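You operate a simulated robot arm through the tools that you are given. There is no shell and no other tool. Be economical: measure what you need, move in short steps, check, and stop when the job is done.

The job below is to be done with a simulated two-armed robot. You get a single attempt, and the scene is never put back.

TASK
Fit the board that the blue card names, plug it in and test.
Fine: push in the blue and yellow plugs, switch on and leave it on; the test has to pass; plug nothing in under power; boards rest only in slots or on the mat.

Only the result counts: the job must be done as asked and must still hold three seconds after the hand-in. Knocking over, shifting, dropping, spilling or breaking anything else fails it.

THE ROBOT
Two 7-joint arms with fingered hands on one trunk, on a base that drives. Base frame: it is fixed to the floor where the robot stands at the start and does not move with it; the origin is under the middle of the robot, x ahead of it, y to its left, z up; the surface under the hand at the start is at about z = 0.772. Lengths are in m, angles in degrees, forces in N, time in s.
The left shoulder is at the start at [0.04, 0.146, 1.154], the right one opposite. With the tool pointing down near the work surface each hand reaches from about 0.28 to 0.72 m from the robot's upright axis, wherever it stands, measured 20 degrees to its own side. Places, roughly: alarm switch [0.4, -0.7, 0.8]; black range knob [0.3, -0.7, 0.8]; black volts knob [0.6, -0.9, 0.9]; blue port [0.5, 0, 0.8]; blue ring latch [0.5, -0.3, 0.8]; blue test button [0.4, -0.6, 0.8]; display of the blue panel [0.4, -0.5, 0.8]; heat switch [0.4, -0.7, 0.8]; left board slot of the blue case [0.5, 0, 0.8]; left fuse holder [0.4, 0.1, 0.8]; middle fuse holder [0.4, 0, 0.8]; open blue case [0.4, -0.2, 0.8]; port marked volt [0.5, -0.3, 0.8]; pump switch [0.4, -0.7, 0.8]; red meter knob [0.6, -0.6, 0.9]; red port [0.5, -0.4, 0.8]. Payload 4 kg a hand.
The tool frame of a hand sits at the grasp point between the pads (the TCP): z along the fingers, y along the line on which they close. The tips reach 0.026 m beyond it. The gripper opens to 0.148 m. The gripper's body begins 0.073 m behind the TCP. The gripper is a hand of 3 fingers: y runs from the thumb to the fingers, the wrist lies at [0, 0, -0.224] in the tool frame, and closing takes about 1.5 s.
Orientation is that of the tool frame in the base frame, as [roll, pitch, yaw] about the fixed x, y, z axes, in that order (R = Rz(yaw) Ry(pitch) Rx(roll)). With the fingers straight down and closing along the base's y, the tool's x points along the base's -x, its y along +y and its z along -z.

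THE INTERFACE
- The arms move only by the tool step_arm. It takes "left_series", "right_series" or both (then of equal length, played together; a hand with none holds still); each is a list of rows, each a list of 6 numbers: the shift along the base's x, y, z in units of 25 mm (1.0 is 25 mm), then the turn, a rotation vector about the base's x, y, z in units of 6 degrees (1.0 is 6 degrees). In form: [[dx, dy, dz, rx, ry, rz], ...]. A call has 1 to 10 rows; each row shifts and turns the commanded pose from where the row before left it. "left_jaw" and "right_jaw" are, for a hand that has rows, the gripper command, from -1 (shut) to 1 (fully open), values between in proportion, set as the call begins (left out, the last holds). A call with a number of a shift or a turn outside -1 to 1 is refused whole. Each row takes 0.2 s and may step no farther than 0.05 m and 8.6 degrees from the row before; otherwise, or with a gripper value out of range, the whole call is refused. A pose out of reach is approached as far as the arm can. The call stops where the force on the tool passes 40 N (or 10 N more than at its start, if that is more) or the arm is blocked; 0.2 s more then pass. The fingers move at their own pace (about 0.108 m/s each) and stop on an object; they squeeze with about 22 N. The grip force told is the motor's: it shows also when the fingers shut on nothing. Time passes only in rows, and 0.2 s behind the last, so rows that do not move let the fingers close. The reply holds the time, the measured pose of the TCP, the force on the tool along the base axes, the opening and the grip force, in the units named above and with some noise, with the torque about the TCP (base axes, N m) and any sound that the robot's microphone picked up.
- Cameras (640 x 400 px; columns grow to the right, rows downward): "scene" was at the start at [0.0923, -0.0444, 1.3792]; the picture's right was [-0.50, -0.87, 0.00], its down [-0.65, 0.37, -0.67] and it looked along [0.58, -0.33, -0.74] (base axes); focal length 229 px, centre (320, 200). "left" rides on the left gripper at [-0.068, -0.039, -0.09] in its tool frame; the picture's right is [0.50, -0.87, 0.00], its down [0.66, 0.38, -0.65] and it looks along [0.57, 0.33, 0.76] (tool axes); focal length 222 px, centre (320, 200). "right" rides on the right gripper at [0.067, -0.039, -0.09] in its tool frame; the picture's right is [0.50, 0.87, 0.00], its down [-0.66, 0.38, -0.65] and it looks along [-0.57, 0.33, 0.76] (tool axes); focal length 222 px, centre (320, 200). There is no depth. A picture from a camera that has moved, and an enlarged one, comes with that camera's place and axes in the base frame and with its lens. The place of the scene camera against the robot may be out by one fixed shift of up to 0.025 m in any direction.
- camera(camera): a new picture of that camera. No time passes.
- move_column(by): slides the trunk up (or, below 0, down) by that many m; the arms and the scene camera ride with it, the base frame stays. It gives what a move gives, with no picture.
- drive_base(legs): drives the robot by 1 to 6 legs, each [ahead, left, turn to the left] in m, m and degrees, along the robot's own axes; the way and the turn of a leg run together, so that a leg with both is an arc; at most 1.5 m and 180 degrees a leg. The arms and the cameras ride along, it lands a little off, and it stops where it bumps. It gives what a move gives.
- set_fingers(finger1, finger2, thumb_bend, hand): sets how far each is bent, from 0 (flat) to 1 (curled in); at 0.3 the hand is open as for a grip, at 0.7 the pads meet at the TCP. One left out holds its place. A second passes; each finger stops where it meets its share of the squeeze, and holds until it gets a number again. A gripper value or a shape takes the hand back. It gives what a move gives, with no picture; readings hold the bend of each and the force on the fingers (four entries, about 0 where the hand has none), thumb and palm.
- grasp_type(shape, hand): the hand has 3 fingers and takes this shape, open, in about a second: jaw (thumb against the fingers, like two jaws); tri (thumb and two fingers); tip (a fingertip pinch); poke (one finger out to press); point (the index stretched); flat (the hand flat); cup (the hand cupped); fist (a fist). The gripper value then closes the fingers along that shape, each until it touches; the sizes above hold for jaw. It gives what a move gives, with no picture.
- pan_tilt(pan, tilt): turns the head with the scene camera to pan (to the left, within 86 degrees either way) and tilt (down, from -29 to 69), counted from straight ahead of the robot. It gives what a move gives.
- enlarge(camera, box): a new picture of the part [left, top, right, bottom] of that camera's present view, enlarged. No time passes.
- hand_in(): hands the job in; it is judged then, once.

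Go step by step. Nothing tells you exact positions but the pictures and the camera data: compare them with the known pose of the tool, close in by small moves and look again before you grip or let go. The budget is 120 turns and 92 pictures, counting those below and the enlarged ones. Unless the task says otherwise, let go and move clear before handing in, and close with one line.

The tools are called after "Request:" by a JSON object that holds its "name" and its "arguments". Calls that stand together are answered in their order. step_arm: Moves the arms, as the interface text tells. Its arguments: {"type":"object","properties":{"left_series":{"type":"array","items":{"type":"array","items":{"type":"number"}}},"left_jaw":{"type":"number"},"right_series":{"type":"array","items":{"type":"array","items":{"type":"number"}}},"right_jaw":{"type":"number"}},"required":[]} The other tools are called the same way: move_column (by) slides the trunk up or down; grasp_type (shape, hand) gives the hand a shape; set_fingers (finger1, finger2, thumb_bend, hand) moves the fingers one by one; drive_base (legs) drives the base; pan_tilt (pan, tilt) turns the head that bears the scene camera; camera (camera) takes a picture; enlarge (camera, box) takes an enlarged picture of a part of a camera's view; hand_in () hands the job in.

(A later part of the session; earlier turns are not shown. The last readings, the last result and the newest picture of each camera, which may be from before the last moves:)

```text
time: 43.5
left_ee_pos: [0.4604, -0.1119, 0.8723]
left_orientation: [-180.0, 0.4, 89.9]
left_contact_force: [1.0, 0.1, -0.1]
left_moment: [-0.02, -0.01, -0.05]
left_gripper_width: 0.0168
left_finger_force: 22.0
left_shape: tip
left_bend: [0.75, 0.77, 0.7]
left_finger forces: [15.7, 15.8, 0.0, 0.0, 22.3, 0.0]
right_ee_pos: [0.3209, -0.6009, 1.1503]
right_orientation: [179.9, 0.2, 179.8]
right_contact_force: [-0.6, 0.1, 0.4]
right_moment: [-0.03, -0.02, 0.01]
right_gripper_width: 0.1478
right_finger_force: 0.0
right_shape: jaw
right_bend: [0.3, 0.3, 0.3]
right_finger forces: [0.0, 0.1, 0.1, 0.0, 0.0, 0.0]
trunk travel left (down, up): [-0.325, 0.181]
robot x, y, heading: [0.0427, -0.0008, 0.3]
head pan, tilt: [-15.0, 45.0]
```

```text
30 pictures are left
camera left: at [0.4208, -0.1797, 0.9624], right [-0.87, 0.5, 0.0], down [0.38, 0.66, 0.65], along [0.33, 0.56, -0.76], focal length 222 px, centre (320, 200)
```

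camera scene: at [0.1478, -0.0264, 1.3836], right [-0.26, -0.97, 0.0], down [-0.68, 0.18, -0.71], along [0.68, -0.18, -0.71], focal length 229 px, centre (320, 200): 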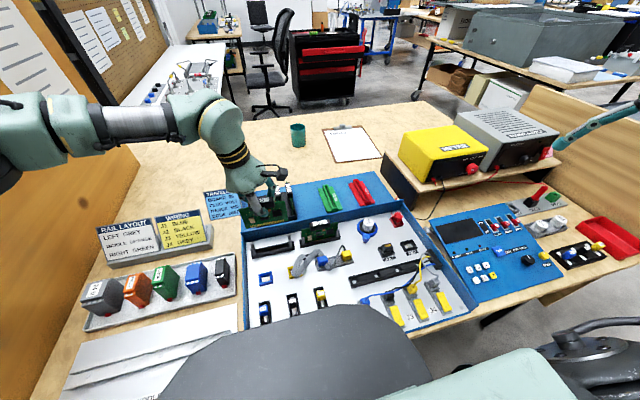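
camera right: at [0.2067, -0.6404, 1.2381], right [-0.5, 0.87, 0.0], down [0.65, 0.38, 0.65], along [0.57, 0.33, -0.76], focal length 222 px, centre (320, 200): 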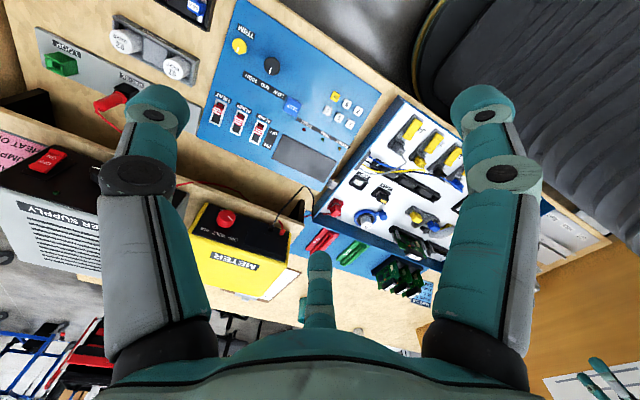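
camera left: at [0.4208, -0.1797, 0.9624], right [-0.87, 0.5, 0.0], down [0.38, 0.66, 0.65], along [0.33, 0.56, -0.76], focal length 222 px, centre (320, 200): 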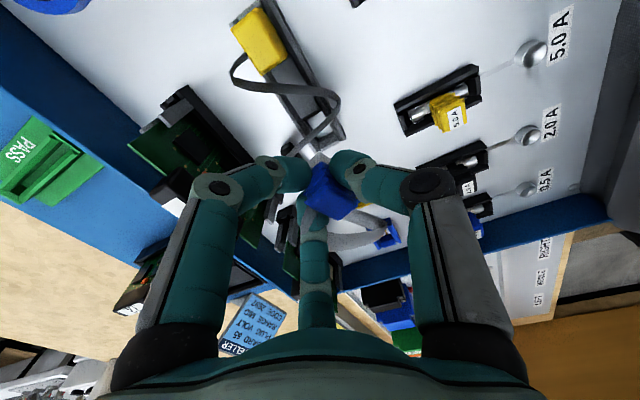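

Plug is out. Moving it +y over the blue port, then checking.

Request:
{"name": "step_arm", "arguments": {"left_series": [[0, 1, 0, 0, 0, 0], [0, 1, 0, 0, 0, 0], [0, 1, 0, 0, 0, 0], [0, 1, 0, 0, 0, 0], [0, 1, 0, 0, 0, 0], [0, 1, 0, 0, 0, 0], [0, 0.2, 0, 0, 0, 0], [0, 0, 0, 0, 0, 0]]}}

Request:
{"name": "enlarge", "arguments": {"camera": "left", "box": [240, 120, 400, 220]}}

Request:
{"name": "enlarge", "arguments": {"camera": "scene", "box": [220, 190, 380, 290]}}

```text
time: 45.3
left_ee_pos: [0.4601, 0.0413, 0.8723]
left_orientation: [-180.0, 0.3, 90.0]
left_contact_force: [-0.4, 0.9, -0.7]
left_moment: [-0.04, -0.03, 0.02]
left_gripper_width: 0.0168
left_finger_force: 21.4
left_shape: tip
left_bend: [0.75, 0.77, 0.7]
left_finger forces: [15.7, 15.9, 0.0, 0.0, 22.1, 0.0]
right_ee_pos: [0.3208, -0.6012, 1.1498]
right_orientation: [-180.0, 0.2, 179.8]
right_contact_force: [-0.7, 0.8, 0.7]
right_moment: [-0.02, 0.02, -0.01]
right_gripper_width: 0.148
right_finger_force: 0.2
right_shape: jaw
right_bend: [0.3, 0.3, 0.3]
right_finger forces: [0.0, 0.0, 0.1, 0.0, 0.0, 0.1]
trunk travel left (down, up): [-0.325, 0.181]
robot x, y, heading: [0.0449, -0.0015, 0.0]
head pan, tilt: [-15.0, 45.0]
```

```text
4.00 times, centred on (320, 170) of left
camera zoom: at [0.4215, -0.026, 0.9622], right [-0.87, 0.5, 0.0], down [0.38, 0.66, 0.65], along [0.33, 0.56, -0.76], focal length 888 px, centre (320, 320)
```

zoom: 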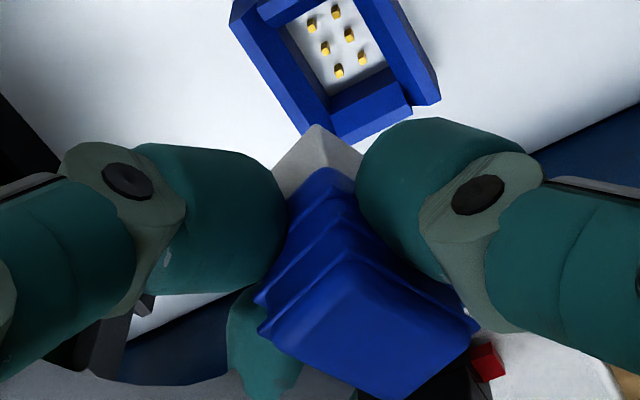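

```text
4.00 times, centred on (300, 240) of scene
camera zoom: at [0.1476, -0.0265, 1.3836], right [-0.26, -0.97, 0.0], down [-0.68, 0.18, -0.71], along [0.68, -0.18, -0.71], focal length 915 px, centre (400, 40)
```

zoom: 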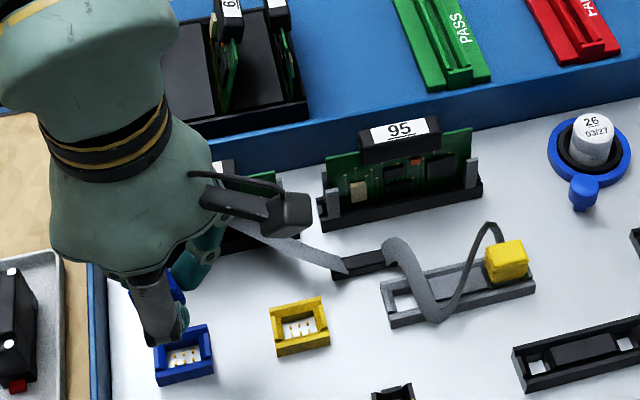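

The yellow port is now free, but the plug turned about 27° in my grip. I'll counter-rotate the hand and measure again.

Request:
{"name": "step_arm", "arguments": {"left_series": [[0, 0, 0, 0, 0, -0.9], [0, 0, 0, 0, 0, -0.9], [0, 0, 0, 0, 0, -0.9], [0, 0, 0, 0, 0, -0.9], [0, 0, 0, 0, 0, -0.9], [0, 0, 0, 0, 0, 0]]}}

Request:
{"name": "enlarge", "arguments": {"camera": "left", "box": [240, 120, 400, 220]}}

Request:
{"name": "enlarge", "arguments": {"camera": "scene", "box": [220, 200, 332, 270]}}

```text
time: 46.7
left_ee_pos: [0.4595, 0.0422, 0.8719]
left_orientation: [180.0, 0.3, 62.9]
left_contact_force: [-0.8, 0.5, 0.0]
left_moment: [-0.01, -0.01, -0.02]
left_gripper_width: 0.017
left_finger_force: 21.9
left_shape: tip
left_bend: [0.75, 0.77, 0.7]
left_finger forces: [15.7, 15.9, 0.0, 0.0, 22.1, 0.1]
right_ee_pos: [0.3208, -0.602, 1.1493]
right_orientation: [-179.9, 0.2, 180.0]
right_contact_force: [-0.1, 0.1, 0.7]
right_moment: [-0.01, 0.01, -0.01]
right_gripper_width: 0.1479
right_finger_force: 0.1
right_shape: jaw
right_bend: [0.3, 0.3, 0.3]
right_finger forces: [0.0, 0.0, 0.1, 0.1, 0.0, 0.0]
trunk travel left (down, up): [-0.325, 0.181]
robot x, y, heading: [0.0468, 0.0012, 0.3]
head pan, tilt: [-15.0, 45.0]
```

```text
4.00 times, centred on (320, 170) of left
camera zoom: at [0.3948, -0.0003, 0.9628], right [-0.54, 0.84, 0.0], down [0.64, 0.41, 0.65], along [0.55, 0.35, -0.76], focal length 888 px, centre (320, 320)
```

zoom: 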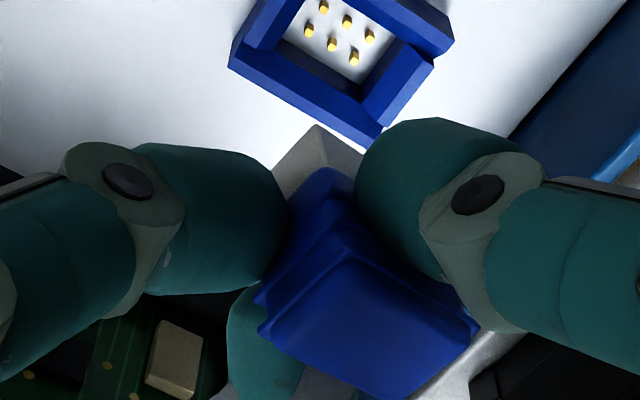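

```text
5.71 times, centred on (276, 235) of scene
camera zoom: at [0.1476, -0.0263, 1.3836], right [-0.26, -0.97, 0.0], down [-0.68, 0.18, -0.71], along [0.68, -0.18, -0.71], focal length 1307 px, centre (571, 0)
```

zoom: 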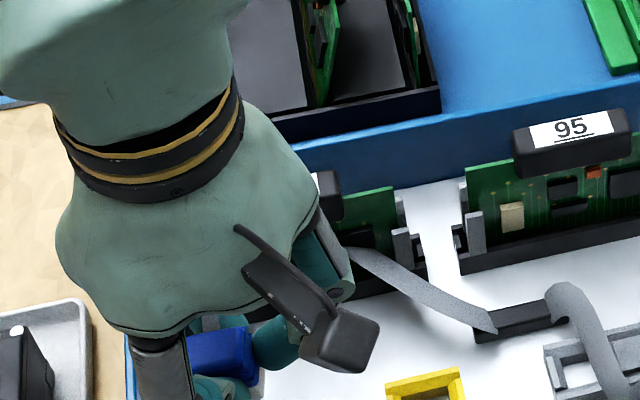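

The yaw now matches, but the plug seems to lean ~12-14° (top toward +y). I'll tilt the hand to correct it and recheck.

Request:
{"name": "step_arm", "arguments": {"left_series": [[0, 0, 0, 1, 0, 0], [0, 0, 0, 1, 0, 0], [0, 0, 0, 0, 0, 0]]}}

Request:
{"name": "enlarge", "arguments": {"camera": "left", "box": [240, 110, 400, 210]}}

Request:
{"name": "enlarge", "arguments": {"camera": "scene", "box": [220, 230, 300, 280]}}

```text
time: 47.5
left_ee_pos: [0.4609, 0.0426, 0.8724]
left_orientation: [-174.5, -10.4, 62.5]
left_contact_force: [-0.5, 0.0, 0.0]
left_moment: [-0.03, 0.0, -0.04]
left_gripper_width: 0.0168
left_finger_force: 22.1
left_shape: tip
left_bend: [0.75, 0.77, 0.7]
left_finger forces: [15.6, 16.0, 0.1, 0.0, 21.9, 0.0]
right_ee_pos: [0.3214, -0.6007, 1.1495]
right_orientation: [-179.9, 0.2, 180.0]
right_contact_force: [0.2, 0.8, 0.2]
right_moment: [-0.01, -0.03, 0.01]
right_gripper_width: 0.1478
right_finger_force: 0.0
right_shape: jaw
right_bend: [0.3, 0.3, 0.3]
right_finger forces: [0.0, 0.1, 0.1, 0.1, 0.0, 0.0]
trunk travel left (down, up): [-0.325, 0.181]
robot x, y, heading: [0.043, -0.0006, 0.1]
head pan, tilt: [-15.0, 45.0]
```

```text
4.00 times, centred on (320, 160) of left
camera zoom: at [0.3951, -0.0176, 0.9521], right [-0.54, 0.82, 0.17], down [0.64, 0.27, 0.72], along [0.55, 0.5, -0.67], focal length 888 px, centre (320, 360)
```

zoom: 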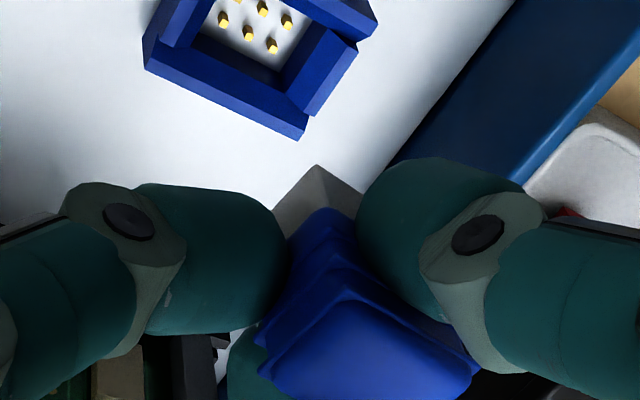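

```text
8.00 times, centred on (260, 255) of scene
camera zoom: at [0.1476, -0.0254, 1.3836], right [-0.26, -0.97, 0.0], down [-0.68, 0.18, -0.71], along [0.68, -0.18, -0.71], focal length 1830 px, centre (800, -240)
```

zoom: 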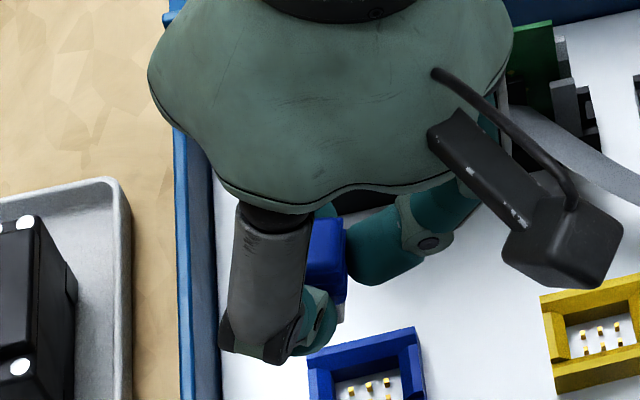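

Combining views: plug is near vertical, centre about (0.461,0.051), yaw about -11° off. I'll turn +10°, shift -8 mm in y and lower toward the port.

Request:
{"name": "step_arm", "arguments": {"left_series": [[0, -0.15, 0, 0, 0, 0.9], [0, -0.15, 0, 0, 0, 0.8], [0, 0, -0.5, 0, 0, 0], [0, 0, -0.5, 0, 0, 0], [0, 0, 0, 0, 0, 0]]}}

Request:
{"name": "enlarge", "arguments": {"camera": "left", "box": [240, 110, 400, 210]}}

Request:
{"name": "enlarge", "arguments": {"camera": "scene", "box": [220, 230, 300, 280]}}

```text
time: 48.7
left_ee_pos: [0.4613, 0.035, 0.8484]
left_orientation: [-174.5, -10.3, 72.7]
left_contact_force: [-0.2, -0.2, -1.0]
left_moment: [-0.03, -0.01, 0.0]
left_gripper_width: 0.0167
left_finger_force: 21.9
left_shape: tip
left_bend: [0.75, 0.77, 0.7]
left_finger forces: [15.7, 16.0, 0.0, 0.1, 22.0, 0.0]
right_ee_pos: [0.321, -0.6013, 1.1485]
right_orientation: [-180.0, 0.1, 179.8]
right_contact_force: [0.5, 0.2, 0.4]
right_moment: [0.01, 0.0, -0.03]
right_gripper_width: 0.1479
right_finger_force: 0.0
right_shape: jaw
right_bend: [0.3, 0.3, 0.3]
right_finger forces: [0.0, 0.0, 0.0, 0.0, 0.1, 0.1]
trunk travel left (down, up): [-0.325, 0.181]
robot x, y, heading: [0.0446, 0.0009, 0.1]
head pan, tilt: [-15.0, 45.0]
```

```text
4.00 times, centred on (320, 160) of left
camera zoom: at [0.4077, -0.0366, 0.9278], right [-0.68, 0.71, 0.17], down [0.58, 0.38, 0.72], along [0.45, 0.59, -0.67], focal length 888 px, centre (320, 360)
```

zoom: 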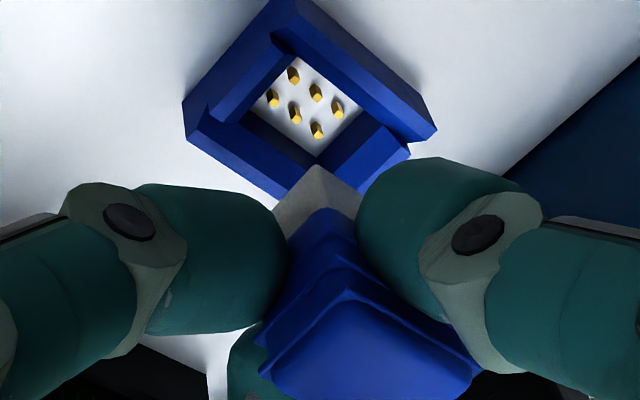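

```text
8.00 times, centred on (260, 255) of scene
camera zoom: at [0.1475, -0.0263, 1.3836], right [-0.26, -0.97, 0.0], down [-0.68, 0.18, -0.71], along [0.68, -0.18, -0.71], focal length 1830 px, centre (800, -240)
```

zoom: 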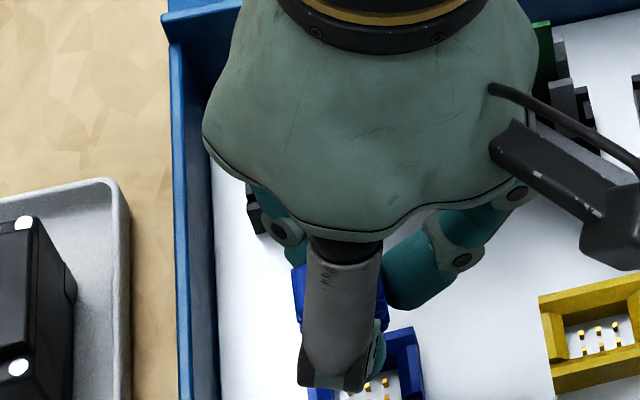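

Now yaw is aligned, nose centre ≈(0.4597,0.044) vs port ≈(0.458,0.043). Small correction and lower to just above the port.

Request:
{"name": "step_arm", "arguments": {"left_series": [[-0.06, 0, -0.4, 0, 0, 0], [0, 0, -0.4, 0, 0, 0], [0, 0, 0, 0, 0, 0]]}}

Request:
{"name": "enlarge", "arguments": {"camera": "left", "box": [256, 110, 384, 190]}}

```text
time: 49.5
left_ee_pos: [0.462, 0.0348, 0.8281]
left_orientation: [-174.6, -10.4, 72.6]
left_contact_force: [0.0, -0.1, -0.5]
left_moment: [0.04, 0.01, 0.0]
left_gripper_width: 0.0168
left_finger_force: 21.3
left_shape: tip
left_bend: [0.75, 0.77, 0.7]
left_finger forces: [15.6, 16.0, 0.0, 0.1, 21.9, 0.0]
right_ee_pos: [0.3214, -0.6022, 1.1488]
right_orientation: [-179.8, 0.3, 179.9]
right_contact_force: [-0.1, 0.3, -0.8]
right_moment: [0.0, -0.01, -0.01]
right_gripper_width: 0.1479
right_finger_force: 0.0
right_shape: jaw
right_bend: [0.3, 0.3, 0.3]
right_finger forces: [0.0, 0.0, 0.0, 0.0, 0.0, 0.1]
trunk travel left (down, up): [-0.325, 0.181]
robot x, y, heading: [0.0463, -0.0006, 0.2]
head pan, tilt: [-15.0, 45.0]
```

```text
5.00 times, centred on (320, 150) of left
camera zoom: at [0.4068, -0.0359, 0.9072], right [-0.68, 0.71, 0.17], down [0.58, 0.38, 0.72], along [0.45, 0.59, -0.67], focal length 1111 px, centre (320, 450)
```

zoom: 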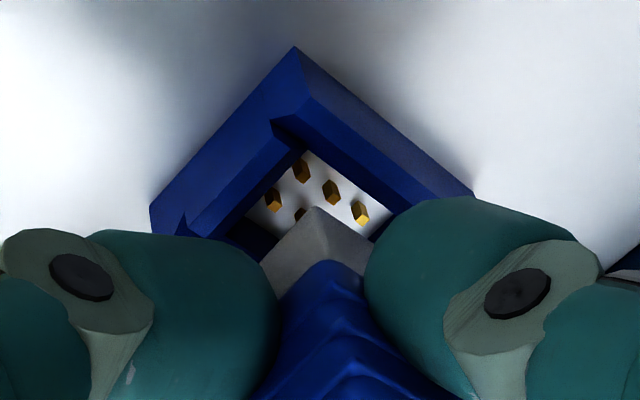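

Pins/port centre ≈(0.4565,0.042); shifting -2 mm x, -1.5 mm y, then pushing down gently.

Request:
{"name": "step_arm", "arguments": {"left_series": [[-0.08, -0.06, 0, 0, 0, 0], [0, 0, -0.2, 0, 0, 0], [0, 0, -0.2, 0, 0, 0], [0, 0, -0.15, 0, 0, 0], [0, 0, -0.15, 0, 0, 0], [0, 0, 0, 0, 0, 0]]}}

Request:
{"name": "enlarge", "arguments": {"camera": "left", "box": [256, 110, 384, 190]}}

```text
time: 50.9
left_ee_pos: [0.4573, 0.0332, 0.81]
left_orientation: [-174.5, -10.3, 72.7]
left_contact_force: [5.5, -0.5, 0.1]
left_moment: [-0.01, -0.13, -0.09]
left_gripper_width: 0.0179
left_finger_force: 21.7
left_shape: tip
left_bend: [0.76, 0.78, 0.7]
left_finger forces: [17.2, 16.7, 0.0, 0.1, 18.3, 0.0]
right_ee_pos: [0.3212, -0.6015, 1.1486]
right_orientation: [180.0, 0.1, 179.9]
right_contact_force: [-0.4, 0.0, 0.4]
right_moment: [0.0, -0.01, 0.01]
right_gripper_width: 0.1479
right_finger_force: 0.1
right_shape: jaw
right_bend: [0.3, 0.3, 0.3]
right_finger forces: [0.0, 0.0, 0.0, 0.1, 0.0, 0.0]
trunk travel left (down, up): [-0.325, 0.181]
robot x, y, heading: [0.0449, 0.001, 0.2]
head pan, tilt: [-15.0, 45.0]
```

```text
5.00 times, centred on (320, 150) of left
camera zoom: at [0.4033, -0.0378, 0.8893], right [-0.68, 0.71, 0.17], down [0.58, 0.38, 0.72], along [0.45, 0.59, -0.67], focal length 1111 px, centre (320, 450)
```

zoom: 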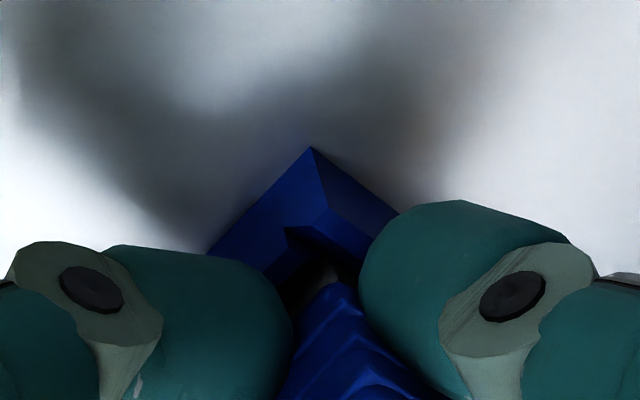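

The nose is in the port with slight side contact at -x. Easing +x and pressing in.

Request:
{"name": "step_arm", "arguments": {"left_series": [[0.04, 0, -0.1, 0, 0, 0], [0, 0, -0.15, 0, 0, 0], [0, 0, -0.15, 0, 0, 0], [0, 0, -0.15, 0, 0, 0], [0, 0, -0.15, 0, 0, 0], [0, 0, 0, 0, 0, 0]]}}

```text
time: 51.6
left_ee_pos: [0.4594, 0.0335, 0.8083]
left_orientation: [-174.9, -10.2, 73.1]
left_contact_force: [-3.6, 2.4, 24.9]
left_moment: [0.22, 0.45, -0.04]
left_gripper_width: 0.0181
left_finger_force: 21.9
left_shape: tip
left_bend: [0.76, 0.78, 0.7]
left_finger forces: [23.2, 15.5, 0.0, 0.0, 40.3, 0.1]
right_ee_pos: [0.3196, -0.6009, 1.1499]
right_orientation: [-179.8, 0.3, 179.8]
right_contact_force: [-0.1, 0.0, -0.4]
right_moment: [-0.04, 0.04, -0.04]
right_gripper_width: 0.1477
right_finger_force: 0.0
right_shape: jaw
right_bend: [0.3, 0.3, 0.3]
right_finger forces: [0.0, 0.0, 0.1, 0.0, 0.0, 0.0]
trunk travel left (down, up): [-0.325, 0.181]
robot x, y, heading: [0.0451, -0.0006, 0.0]
head pan, tilt: [-15.0, 45.0]
stopped in row 3 (left hand): the force on the tool passed its limit at 45 N (the readings are from after the stop); the commanded pose is now the measured one
```

Likely the fingertips meet the port rim. Let me see how far in the plug is.

Request:
{"name": "enlarge", "arguments": {"camera": "left", "box": [240, 130, 400, 230]}}

```text
4.00 times, centred on (320, 180) of left
camera zoom: at [0.4048, -0.0385, 0.8874], right [-0.68, 0.71, 0.17], down [0.57, 0.38, 0.73], along [0.45, 0.59, -0.67], focal length 888 px, centre (320, 280)
```

zoom: 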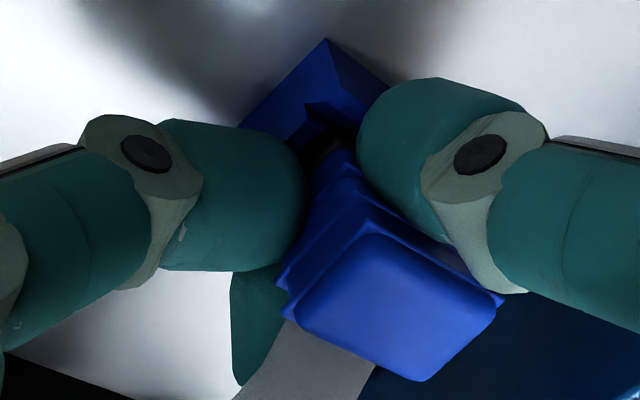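

I'll release, rise, close the fingers and press the plug home from above.

Request:
{"name": "step_arm", "arguments": {"left_series": [[0, 0, 0, 0, 0, 0], [0, 0, 0, 0, 0, 0], [0, 0, 0, 0, 0, 0], [0, 0, 0.5, 0, 0, 0], [0, 0, 1, 0, 0, 0], [0, 0, 1, 0, 0, 0], [0, 0, 0.5, -1, 0, 0], [-0.1, 0.3, 0, -1, 0, 0]], "left_jaw": -0.2}}

Request:
{"name": "enlarge", "arguments": {"camera": "left", "box": [240, 100, 400, 200]}}

```text
time: 53.4
left_ee_pos: [0.457, 0.0429, 0.8807]
left_orientation: [-178.3, 1.2, 73.0]
left_contact_force: [0.4, 0.2, 0.0]
left_moment: [0.0, 0.02, 0.01]
left_gripper_width: 0.0587
left_finger_force: 0.0
left_shape: tip
left_bend: [0.77, 0.77, 0.7]
left_finger forces: [0.0, 0.0, 0.0, 0.0, 0.0, 0.0]
right_ee_pos: [0.3198, -0.599, 1.15]
right_orientation: [-179.9, 0.2, -180.0]
right_contact_force: [0.0, -0.6, 0.4]
right_moment: [0.0, 0.0, 0.01]
right_gripper_width: 0.148
right_finger_force: 0.1
right_shape: jaw
right_bend: [0.3, 0.3, 0.3]
right_finger forces: [0.1, 0.2, 0.0, 0.0, 0.0, 0.0]
trunk travel left (down, up): [-0.325, 0.181]
robot x, y, heading: [0.0487, 0.0013, -0.1]
head pan, tilt: [-15.0, 45.0]
```

```text
4.00 times, centred on (320, 150) of left
camera zoom: at [0.4025, -0.01, 0.9727], right [-0.68, 0.73, 0.01], down [0.57, 0.53, 0.63], along [0.45, 0.44, -0.78], focal length 888 px, centre (320, 400)
```

zoom: 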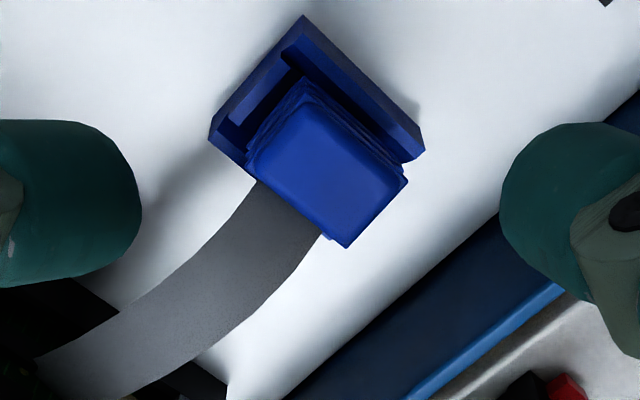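

The plug sits upright in the port, not fully home. Closing the fingers and pressing on its centre.

Request:
{"name": "step_arm", "arguments": {"left_series": [[-0.08, 0.08, 0, 0, 0, 0], [0, 0, 0, 0, 0, 0], [0, 0, 0, 0, 0, 0], [0, 0, 0, 0, 0, 0], [0, 0, -0.5, 0, 0, 0], [0, 0, -0.5, 0, 0, 0], [0, 0, -0.5, 0, 0, 0], [0, 0, -0.3, 0, 0, 0]], "left_jaw": -1}}

Request:
{"name": "step_arm", "arguments": {"left_series": [[0, 0, -0.2, 0, 0, 0], [0, 0, -0.2, 0, 0, 0], [0, 0, -0.2, 0, 0, 0], [0, 0, -0.2, 0, 0, 0], [0, 0, -0.2, 0, 0, 0], [0, 0, -0.2, 0, 0, 0]]}}

```text
time: 55.2
left_ee_pos: [0.4581, 0.0406, 0.842]
left_orientation: [-179.1, 1.3, 73.1]
left_contact_force: [-2.2, 0.1, 17.9]
left_moment: [0.12, 0.09, 0.03]
left_gripper_width: 0.0
left_finger_force: 21.6
left_shape: tip
left_bend: [0.7, 0.7, 0.7]
left_finger forces: [0.0, 0.0, 0.0, 0.0, 0.0, 0.0]
right_ee_pos: [0.3209, -0.6007, 1.1499]
right_orientation: [-179.8, 0.3, 179.8]
right_contact_force: [-0.5, 0.1, 0.5]
right_moment: [-0.01, 0.03, 0.01]
right_gripper_width: 0.1478
right_finger_force: 0.1
right_shape: jaw
right_bend: [0.3, 0.3, 0.3]
right_finger forces: [0.0, 0.0, 0.1, 0.1, 0.0, 0.0]
trunk travel left (down, up): [-0.325, 0.181]
robot x, y, heading: [0.0456, -0.0012, 0.1]
head pan, tilt: [-15.0, 45.0]
stopped in row 8 (left hand): the force on the tool passed its limit at 43 N (the readings are from after the stop); the commanded pose is now the measured one
```

```text
time: 55.6
left_ee_pos: [0.4587, 0.0408, 0.8425]
left_orientation: [-179.4, 1.5, 73.2]
left_contact_force: [-2.4, 1.8, 19.5]
left_moment: [0.16, 0.17, 0.0]
left_gripper_width: 0.0
left_finger_force: 21.8
left_shape: tip
left_bend: [0.7, 0.7, 0.7]
left_finger forces: [0.0, 0.0, 0.0, 0.0, 0.0, 0.0]
right_ee_pos: [0.3211, -0.6008, 1.1497]
right_orientation: [-179.9, 0.2, 179.9]
right_contact_force: [0.6, 0.6, 0.4]
right_moment: [-0.01, 0.04, -0.01]
right_gripper_width: 0.1481
right_finger_force: 0.1
right_shape: jaw
right_bend: [0.3, 0.3, 0.3]
right_finger forces: [0.1, 0.0, 0.0, 0.0, 0.0, 0.1]
trunk travel left (down, up): [-0.325, 0.181]
robot x, y, heading: [0.0438, 0.0014, 0.0]
head pan, tilt: [-15.0, 45.0]
stopped in row 1 (left hand): the force on the tool passed its limit at 45 N (the readings are from after the stop); the commanded pose is now the measured one
```

It resists 45 N. I'll lift clear and check whether it is home.

Request:
{"name": "step_arm", "arguments": {"left_series": [[0, 0, 1, 0, 0, 0], [0, 0, 1, 0, 0, 0], [0, -1, 1, 0, 0, 0], [0, -1, 1, 0, 0, 0], [0, -1, 0, 0, 0, 0], [0, -1, 0, 0, 0, 0]], "left_jaw": -0.2}}

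Request:
{"name": "enlarge", "arguments": {"camera": "scene", "box": [236, 220, 364, 300]}}

Request:
{"name": "enlarge", "arguments": {"camera": "left", "box": [272, 130, 400, 210]}}

```text
time: 57.0
left_ee_pos: [0.4607, -0.0616, 0.9391]
left_orientation: [-179.1, 1.3, 73.3]
left_contact_force: [0.5, 0.4, 0.1]
left_moment: [0.02, 0.0, -0.02]
left_gripper_width: 0.0586
left_finger_force: 0.0
left_shape: tip
left_bend: [0.77, 0.77, 0.7]
left_finger forces: [0.0, 0.0, 0.0, 0.0, 0.0, 0.0]
right_ee_pos: [0.3209, -0.6016, 1.1481]
right_orientation: [-180.0, 0.2, 180.0]
right_contact_force: [0.6, 0.5, 0.6]
right_moment: [0.0, 0.0, 0.05]
right_gripper_width: 0.1479
right_finger_force: 0.1
right_shape: jaw
right_bend: [0.3, 0.3, 0.3]
right_finger forces: [0.0, 0.0, 0.0, 0.0, 0.1, 0.1]
trunk travel left (down, up): [-0.325, 0.181]
robot x, y, heading: [0.045, -0.0016, 0.1]
head pan, tilt: [-15.0, 45.0]
```

```text
5.00 times, centred on (300, 260) of scene
camera zoom: at [0.1478, -0.0276, 1.3835], right [-0.26, -0.97, 0.0], down [-0.68, 0.18, -0.71], along [0.68, -0.18, -0.71], focal length 1144 px, centre (420, -100)
```

zoom: 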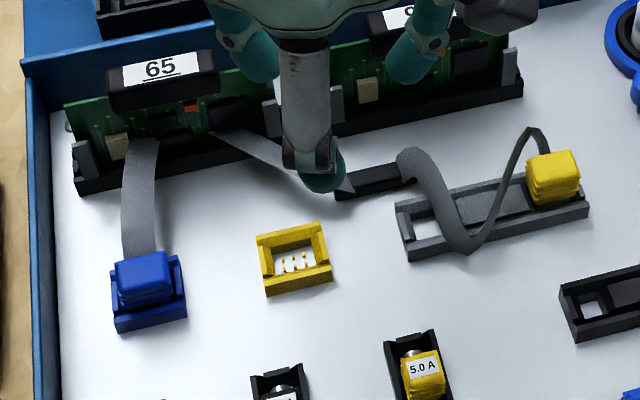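

```text
5.00 times, centred on (336, 170) of left
camera zoom: at [0.4046, -0.1149, 1.0313], right [-0.69, 0.73, 0.0], down [0.56, 0.53, 0.63], along [0.46, 0.43, -0.77], focal length 1111 px, centre (240, 350)
```

zoom: 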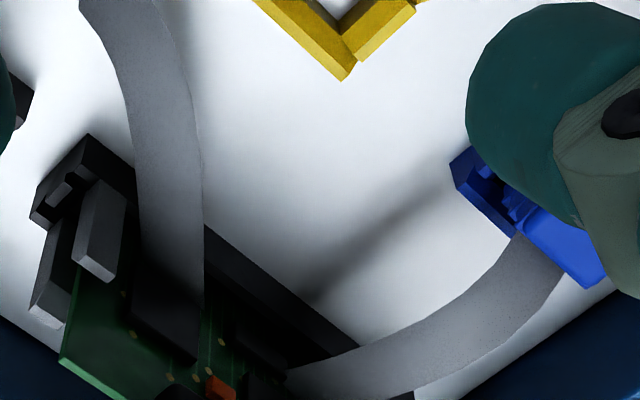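

Blue looks home (cap height same as the parked plug). Next the yellow plug: I'll use default yaw (thumb at its -y end, fingers on its long sides) to avoid twisting.

Request:
{"name": "step_arm", "arguments": {"left_series": [[0, -0.5, 0, 0, 0, 1], [0, -0.5, 0, 0, 0, 1], [0, -0.5, 0, 0, 0, 1], [0, -0.5, 0, 0, 0, 1], [0, -0.5, 0, 0, 0, 1], [0, -0.5, 0, 0, 0, 1], [0, -0.5, 0, 0, 0, 1], [0, -0.5, 0, 0, 0, 1], [0, -0.5, 0, 0, 0, 1], [0, -0.5, 0, 0, 0, 1]]}}

Request:
{"name": "step_arm", "arguments": {"left_series": [[0, -0.15, 0, 0, 0, 1], [0, 0, 0, 0, 0, 1], [0, 0, 0, 0, 0, 1], [0, 0, 0, 0, 0, 1], [0, 0, 0, 0, 0, 1], [0, 0, -0.5, 0, 0, 1], [0, 0, -0.5, 0, 0, 1], [0, 0, -1, 0, 0, 0.8], [0, 0, 0, 0, 0, 0]]}}

Request:
{"name": "enlarge", "arguments": {"camera": "left", "box": [240, 90, 400, 190]}}

```text
time: 59.2
left_ee_pos: [0.461, -0.1861, 0.9404]
left_orientation: [-179.3, 1.2, 133.5]
left_contact_force: [-0.7, 0.6, 0.0]
left_moment: [0.0, 0.01, -0.02]
left_gripper_width: 0.0589
left_finger_force: 0.1
left_shape: tip
left_bend: [0.77, 0.77, 0.7]
left_finger forces: [0.0, 0.0, 0.1, 0.0, 0.1, 0.0]
right_ee_pos: [0.3209, -0.6032, 1.1499]
right_orientation: [180.0, 0.2, 179.9]
right_contact_force: [-0.3, -1.1, 0.4]
right_moment: [-0.03, 0.01, -0.03]
right_gripper_width: 0.1479
right_finger_force: 0.1
right_shape: jaw
right_bend: [0.3, 0.3, 0.3]
right_finger forces: [0.1, 0.1, 0.0, 0.1, 0.1, 0.1]
trunk travel left (down, up): [-0.325, 0.181]
robot x, y, heading: [0.0465, 0.0001, -0.0]
head pan, tilt: [-15.0, 45.0]
```

```text
time: 61.2
left_ee_pos: [0.4607, -0.1875, 0.8905]
left_orientation: [-179.2, 1.3, -179.9]
left_contact_force: [0.5, 0.0, 0.1]
left_moment: [-0.02, 0.02, 0.01]
left_gripper_width: 0.0586
left_finger_force: 0.1
left_shape: tip
left_bend: [0.77, 0.77, 0.7]
left_finger forces: [0.1, 0.0, 0.0, 0.0, 0.0, 0.1]
right_ee_pos: [0.3218, -0.6018, 1.1494]
right_orientation: [-179.9, 0.2, 179.9]
right_contact_force: [0.4, 0.2, -0.4]
right_moment: [0.0, 0.02, 0.0]
right_gripper_width: 0.1482
right_finger_force: 0.1
right_shape: jaw
right_bend: [0.3, 0.3, 0.3]
right_finger forces: [0.0, 0.0, 0.1, 0.0, 0.1, 0.0]
trunk travel left (down, up): [-0.325, 0.181]
robot x, y, heading: [0.0466, -0.0037, -0.1]
head pan, tilt: [-15.0, 45.0]
```

```text
4.00 times, centred on (320, 140) of left
camera zoom: at [0.5254, -0.2268, 0.9827], right [-0.5, -0.87, 0.0], down [-0.67, 0.39, 0.63], along [-0.55, 0.32, -0.77], focal length 888 px, centre (320, 440)
```

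zoom: 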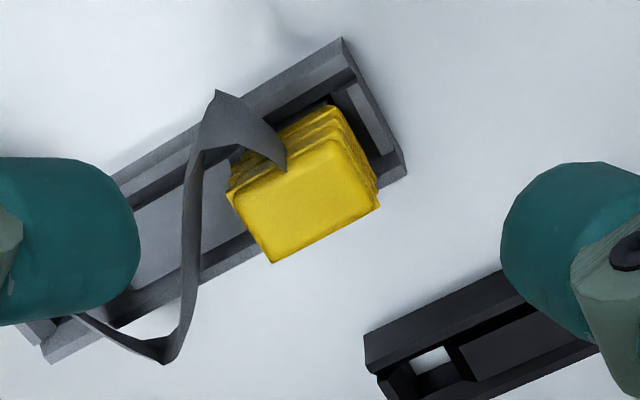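

Yellow cap centre ≈(0.461,-0.186). Descend and grip.

Request:
{"name": "step_arm", "arguments": {"left_series": [[0, 0.08, -0.7, 0, 0, 0], [0, 0, -0.7, 0, 0, 0], [0, 0, -0.7, 0, 0, 0], [0, 0, -0.6, 0, 0, 0], [0, 0, 0, 0, 0, 0]]}}

Request:
{"name": "step_arm", "arguments": {"left_series": [[0, 0, 0, 0, 0, 0], [0, 0, 0, 0, 0, 0], [0, 0, 0, 0, 0, 0], [0, 0, 0, 0, 0, 0], [0, 0, 0, 0, 0, 0]], "left_jaw": -1}}

Request:
{"name": "step_arm", "arguments": {"left_series": [[0, 0, 0.2, 0, 0, 0], [0, 0, 0.3, 0, 0, 0], [0, 0, 0.5, 0, 0, 0], [0, 0, 0.7, 0, 0, 0], [0, 0, 0.5, 0, 0, 0], [0, 0, 0, 0, 0, 0]]}}

Request:
{"name": "enlarge", "arguments": {"camera": "left", "box": [240, 120, 400, 220]}}

```text
time: 62.4
left_ee_pos: [0.4612, -0.1868, 0.8232]
left_orientation: [-179.2, 1.4, -179.8]
left_contact_force: [-0.1, -0.2, 1.0]
left_moment: [0.02, -0.02, -0.03]
left_gripper_width: 0.059
left_finger_force: 0.0
left_shape: tip
left_bend: [0.77, 0.77, 0.7]
left_finger forces: [0.0, 0.0, 0.0, 0.0, 0.0, 0.1]
right_ee_pos: [0.3216, -0.6014, 1.1497]
right_orientation: [-180.0, 0.2, 179.9]
right_contact_force: [-0.5, 0.6, -0.5]
right_moment: [0.02, 0.01, 0.02]
right_gripper_width: 0.1479
right_finger_force: 0.1
right_shape: jaw
right_bend: [0.3, 0.3, 0.3]
right_finger forces: [0.0, 0.1, 0.0, 0.1, 0.0, 0.0]
trunk travel left (down, up): [-0.325, 0.181]
robot x, y, heading: [0.0469, 0.0, -0.0]
head pan, tilt: [-15.0, 45.0]
```

```text
time: 63.6
left_ee_pos: [0.4601, -0.1867, 0.823]
left_orientation: [-179.3, 1.4, -179.9]
left_contact_force: [0.4, 0.0, -0.2]
left_moment: [0.02, 0.0, 0.01]
left_gripper_width: 0.0163
left_finger_force: 21.8
left_shape: tip
left_bend: [0.74, 0.74, 0.7]
left_finger forces: [17.2, 17.0, 0.1, 0.0, 18.9, 0.1]
right_ee_pos: [0.3218, -0.6004, 1.1495]
right_orientation: [-179.9, 0.3, 180.0]
right_contact_force: [-1.2, 0.7, -0.9]
right_moment: [-0.04, -0.01, -0.03]
right_gripper_width: 0.1477
right_finger_force: 0.0
right_shape: jaw
right_bend: [0.3, 0.3, 0.3]
right_finger forces: [0.0, 0.1, 0.0, 0.0, 0.1, 0.1]
trunk travel left (down, up): [-0.325, 0.181]
robot x, y, heading: [0.0463, 0.0012, 0.1]
head pan, tilt: [-15.0, 45.0]
```

```text
time: 65.0
left_ee_pos: [0.4612, -0.1872, 0.8772]
left_orientation: [-179.4, 1.5, -180.0]
left_contact_force: [-0.6, -0.5, -0.4]
left_moment: [-0.02, -0.02, 0.03]
left_gripper_width: 0.0164
left_finger_force: 21.8
left_shape: tip
left_bend: [0.74, 0.74, 0.7]
left_finger forces: [17.2, 17.0, 0.0, 0.0, 18.9, 0.1]
right_ee_pos: [0.321, -0.6016, 1.1499]
right_orientation: [-180.0, 0.2, 179.8]
right_contact_force: [-0.8, 0.0, 0.3]
right_moment: [-0.01, 0.0, -0.03]
right_gripper_width: 0.1481
right_finger_force: 0.0
right_shape: jaw
right_bend: [0.3, 0.3, 0.3]
right_finger forces: [0.1, 0.0, 0.1, 0.0, 0.0, 0.0]
trunk travel left (down, up): [-0.325, 0.181]
robot x, y, heading: [0.046, 0.003, 0.3]
head pan, tilt: [-15.0, 45.0]
```

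```text
4.00 times, centred on (320, 170) of left
camera zoom: at [0.5255, -0.2257, 0.9702], right [-0.5, -0.87, 0.0], down [-0.67, 0.39, 0.63], along [-0.55, 0.32, -0.77], focal length 888 px, centre (320, 320)
```

zoom: 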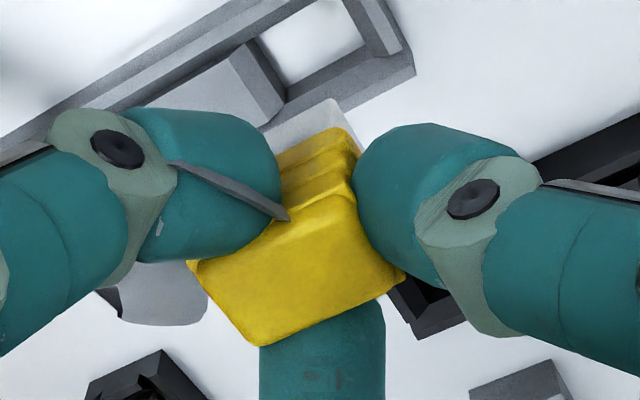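

Clean, aligned grip on the yellow plug. Carrying it over the yellow port.

Request:
{"name": "step_arm", "arguments": {"left_series": [[0, 1, 0, 0, 0, 0], [0, 1, 0, 0, 0, 0], [0, 1, 0, 0, 0, 0], [0, 1, 0, 0, 0, 0], [0, 1, 0, 0, 0, 0], [-0.14, 0.84, 0, 0, 0, 0], [0, 0, -0.5, 0, 0, 0], [0, 0, -0.5, 0, 0, 0], [0, 0, 0, 0, 0, 0]]}}

Request:
{"name": "enlarge", "arguments": {"camera": "left", "box": [240, 110, 400, 210]}}

```text
time: 67.0
left_ee_pos: [0.4578, -0.0411, 0.8525]
left_orientation: [-179.3, 1.4, -179.9]
left_contact_force: [0.4, -0.8, 0.0]
left_moment: [0.01, -0.03, 0.01]
left_gripper_width: 0.0161
left_finger_force: 21.8
left_shape: tip
left_bend: [0.74, 0.74, 0.7]
left_finger forces: [17.2, 17.0, 0.1, 0.0, 18.7, 0.0]
right_ee_pos: [0.321, -0.5996, 1.1502]
right_orientation: [-179.9, 0.2, 179.9]
right_contact_force: [-0.3, 0.3, 0.4]
right_moment: [-0.01, -0.01, 0.0]
right_gripper_width: 0.1479
right_finger_force: 0.2
right_shape: jaw
right_bend: [0.3, 0.3, 0.3]
right_finger forces: [0.0, 0.1, 0.0, 0.0, 0.1, 0.1]
trunk travel left (down, up): [-0.325, 0.181]
robot x, y, heading: [0.0423, 0.0023, -0.0]
head pan, tilt: [-15.0, 45.0]
```

```text
4.00 times, centred on (320, 160) of left
camera zoom: at [0.522, -0.0797, 0.9447], right [-0.5, -0.87, 0.0], down [-0.67, 0.39, 0.63], along [-0.55, 0.32, -0.77], focal length 888 px, centre (320, 360)
```

zoom: 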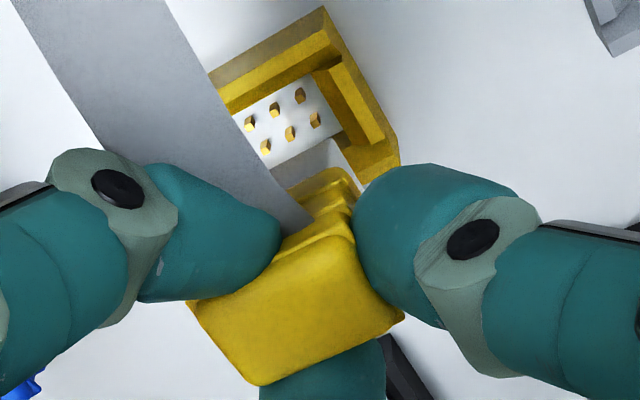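

Nose corner is ~4 mm short in y; x is right. Correct, lower, check.

Request:
{"name": "step_arm", "arguments": {"left_series": [[0, 0.17, 0, 0, 0, 0], [0, 0, -0.4, 0, 0, 0], [0, 0, -0.3, 0, 0, 0], [0, 0, 0, 0, 0, 0]]}}

Request:
{"name": "enlarge", "arguments": {"camera": "left", "box": [256, 110, 384, 190]}}

```text
time: 68.0
left_ee_pos: [0.4554, -0.0367, 0.836]
left_orientation: [-179.4, 1.3, 180.0]
left_contact_force: [0.0, 0.5, -0.7]
left_moment: [-0.01, -0.02, -0.01]
left_gripper_width: 0.0159
left_finger_force: 22.0
left_shape: tip
left_bend: [0.74, 0.74, 0.7]
left_finger forces: [17.1, 17.0, 0.0, 0.1, 18.7, 0.0]
right_ee_pos: [0.3204, -0.6008, 1.1498]
right_orientation: [-179.9, 0.2, 179.8]
right_contact_force: [-0.1, -0.1, -0.7]
right_moment: [0.03, -0.02, 0.05]
right_gripper_width: 0.1479
right_finger_force: 0.1
right_shape: jaw
right_bend: [0.3, 0.3, 0.3]
right_finger forces: [0.0, 0.0, 0.1, 0.1, 0.1, 0.0]
trunk travel left (down, up): [-0.325, 0.181]
robot x, y, heading: [0.0455, 0.0002, 0.1]
head pan, tilt: [-15.0, 45.0]
```

```text
5.00 times, centred on (320, 150) of left
camera zoom: at [0.522, -0.0751, 0.9274], right [-0.5, -0.87, 0.0], down [-0.67, 0.39, 0.63], along [-0.55, 0.32, -0.77], focal length 1111 px, centre (320, 450)
```

zoom: 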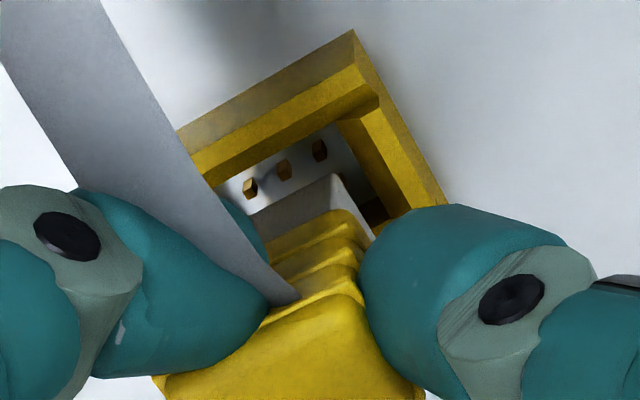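

Only x needs about +1.8 mm. Then press in.

Request:
{"name": "step_arm", "arguments": {"left_series": [[0.07, 0, 0, 0, 0, 0], [0, 0, -0.2, 0, 0, 0], [0, 0, -0.2, 0, 0, 0], [0, 0, -0.15, 0, 0, 0], [0, 0, -0.15, 0, 0, 0], [0, 0, -0.15, 0, 0, 0], [0, 0, 0, 0, 0, 0]]}}

```text
time: 69.6
left_ee_pos: [0.4571, -0.0393, 0.8174]
left_orientation: [-179.0, 1.7, 179.9]
left_contact_force: [0.2, -6.6, 35.6]
left_moment: [-0.11, -0.03, 0.06]
left_gripper_width: 0.0181
left_finger_force: 22.0
left_shape: tip
left_bend: [0.75, 0.75, 0.72]
left_finger forces: [23.0, 23.2, 0.0, 0.0, 26.3, 0.0]
right_ee_pos: [0.3184, -0.6022, 1.1493]
right_orientation: [180.0, 0.2, 179.6]
right_contact_force: [1.2, -0.1, 0.3]
right_moment: [0.0, 0.0, 0.03]
right_gripper_width: 0.1479
right_finger_force: 0.1
right_shape: jaw
right_bend: [0.3, 0.3, 0.3]
right_finger forces: [0.0, 0.0, 0.0, 0.0, 0.0, 0.0]
trunk travel left (down, up): [-0.325, 0.181]
robot x, y, heading: [0.0426, -0.0004, 0.2]
head pan, tilt: [-15.0, 45.0]
```

Strong resistance at a depth below the parked height. One more push, then release and look.

Request:
{"name": "step_arm", "arguments": {"left_series": [[0, 0, -0.15, 0, 0, 0], [0, 0, -0.15, 0, 0, 0], [0, 0, 0, 0, 0, 0]]}}

Request:
{"name": "step_arm", "arguments": {"left_series": [[0, 0, 0, 0, 0, 0], [0, 0, 0, 0, 0, 0], [0, 0, 0, 0, 0, 0], [0, 0, 1, 0, 0, 0], [0, 0, 1, 0, 0, 0], [0, 0, 1, 0, 0, 0], [0, 0.2, 1, 0, 0, 0], [0, 1, 0, 0, 0, 0], [0, 1, 0, 0, 0, 0]], "left_jaw": -0.2}}

Request:
{"name": "enlarge", "arguments": {"camera": "scene", "box": [236, 240, 316, 290]}}

```text
time: 70.4
left_ee_pos: [0.4561, -0.0402, 0.8105]
left_orientation: [-179.0, 1.6, 179.9]
left_contact_force: [0.4, -8.9, 41.5]
left_moment: [-0.2, -0.01, 0.04]
left_gripper_width: 0.0193
left_finger_force: 21.9
left_shape: tip
left_bend: [0.77, 0.76, 0.72]
left_finger forces: [23.5, 23.4, 0.0, 0.1, 24.4, 0.0]
right_ee_pos: [0.3195, -0.6031, 1.1496]
right_orientation: [180.0, 0.3, 179.9]
right_contact_force: [-0.2, -0.9, 0.3]
right_moment: [0.01, 0.01, -0.01]
right_gripper_width: 0.1481
right_finger_force: 0.2
right_shape: jaw
right_bend: [0.3, 0.3, 0.3]
right_finger forces: [0.0, 0.0, 0.0, 0.1, 0.1, 0.0]
trunk travel left (down, up): [-0.325, 0.181]
robot x, y, heading: [0.0448, 0.0018, 0.0]
head pan, tilt: [-15.0, 45.0]
```

```text
time: 72.4
left_ee_pos: [0.4576, 0.0189, 0.9062]
left_orientation: [-179.3, 1.4, 180.0]
left_contact_force: [0.2, -0.3, -0.8]
left_moment: [-0.01, -0.04, 0.03]
left_gripper_width: 0.0591
left_finger_force: 0.1
left_shape: tip
left_bend: [0.77, 0.77, 0.7]
left_finger forces: [0.0, 0.0, 0.1, 0.1, 0.0, 0.0]
right_ee_pos: [0.3213, -0.6008, 1.1493]
right_orientation: [-179.9, 0.1, 179.9]
right_contact_force: [-0.4, 0.1, -0.5]
right_moment: [0.01, 0.01, 0.03]
right_gripper_width: 0.1479
right_finger_force: 0.1
right_shape: jaw
right_bend: [0.3, 0.3, 0.3]
right_finger forces: [0.0, 0.1, 0.0, 0.1, 0.0, 0.0]
trunk travel left (down, up): [-0.325, 0.181]
robot x, y, heading: [0.0449, 0.001, -0.0]
head pan, tilt: [-15.0, 45.0]
```

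```text
8.00 times, centred on (276, 265) of scene
camera zoom: at [0.1478, -0.0251, 1.3836], right [-0.26, -0.97, 0.0], down [-0.68, 0.18, -0.71], along [0.68, -0.18, -0.71], focal length 1830 px, centre (672, -320)
```

zoom: 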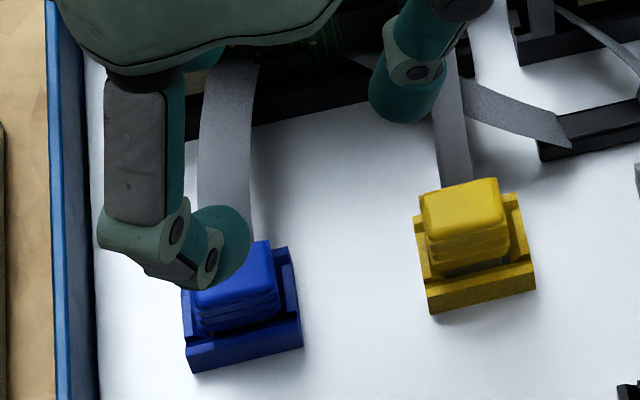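

Yellow still shows a little of its grey nose; I'll press it down from above with closed fingers.

Request:
{"name": "step_arm", "arguments": {"left_series": [[0.12, -1, 0, 0, 0, 0], [0, -1, 0, 0, 0, 0], [0, -0.12, 0, 0, 0, 0], [0, 0, 0, 0, 0, 0], [0, 0, -0.6, 0, 0, 0], [0, 0, -0.6, 0, 0, 0], [0, 0, -0.6, 0, 0, 0], [0, 0, -0.3, 0, 0, 0], [0, 0, -0.3, 0, 0, 0]], "left_jaw": -1}}

Request:
{"name": "step_arm", "arguments": {"left_series": [[0, 0, -0.2, 0, 0, 0], [0, 0, -0.2, 0, 0, 0], [0, 0, -0.2, 0, 0, 0], [0, 0, -0.2, 0, 0, 0], [0, 0, -0.2, 0, 0, 0]]}}

```text
time: 74.4
left_ee_pos: [0.4621, -0.033, 0.8451]
left_orientation: [-179.3, 1.5, -179.9]
left_contact_force: [0.2, -0.2, -0.3]
left_moment: [0.0, 0.01, 0.05]
left_gripper_width: 0.0
left_finger_force: 22.0
left_shape: tip
left_bend: [0.7, 0.7, 0.7]
left_finger forces: [0.0, 0.1, 0.0, 0.0, 0.0, 0.0]
right_ee_pos: [0.322, -0.602, 1.1498]
right_orientation: [-179.9, 0.2, 180.0]
right_contact_force: [-0.1, -0.6, -0.2]
right_moment: [-0.02, 0.02, 0.04]
right_gripper_width: 0.1478
right_finger_force: 0.1
right_shape: jaw
right_bend: [0.3, 0.3, 0.3]
right_finger forces: [0.1, 0.0, 0.0, 0.0, 0.0, 0.0]
trunk travel left (down, up): [-0.325, 0.181]
robot x, y, heading: [0.0449, 0.0035, -0.2]
head pan, tilt: [-15.0, 45.0]
```

```text
time: 75.1
left_ee_pos: [0.4651, -0.036, 0.8421]
left_orientation: [-178.8, 2.1, -179.9]
left_contact_force: [-1.7, 2.1, 17.1]
left_moment: [0.06, 0.18, -0.01]
left_gripper_width: 0.0002
left_finger_force: 21.7
left_shape: tip
left_bend: [0.7, 0.7, 0.7]
left_finger forces: [0.1, 0.0, 0.0, 0.1, 0.1, 0.1]
right_ee_pos: [0.3207, -0.6006, 1.1497]
right_orientation: [-179.9, 0.3, 179.9]
right_contact_force: [0.4, 0.4, 0.2]
right_moment: [-0.03, 0.02, 0.01]
right_gripper_width: 0.1481
right_finger_force: 0.1
right_shape: jaw
right_bend: [0.3, 0.3, 0.3]
right_finger forces: [0.0, 0.0, 0.0, 0.1, 0.1, 0.0]
trunk travel left (down, up): [-0.325, 0.181]
robot x, y, heading: [0.0408, 0.0013, 0.1]
head pan, tilt: [-15.0, 45.0]
stopped in row 3 (left hand): the force on the tool passed its limit at 46 N (the readings are from after the stop); the commanded pose is now the measured one
```

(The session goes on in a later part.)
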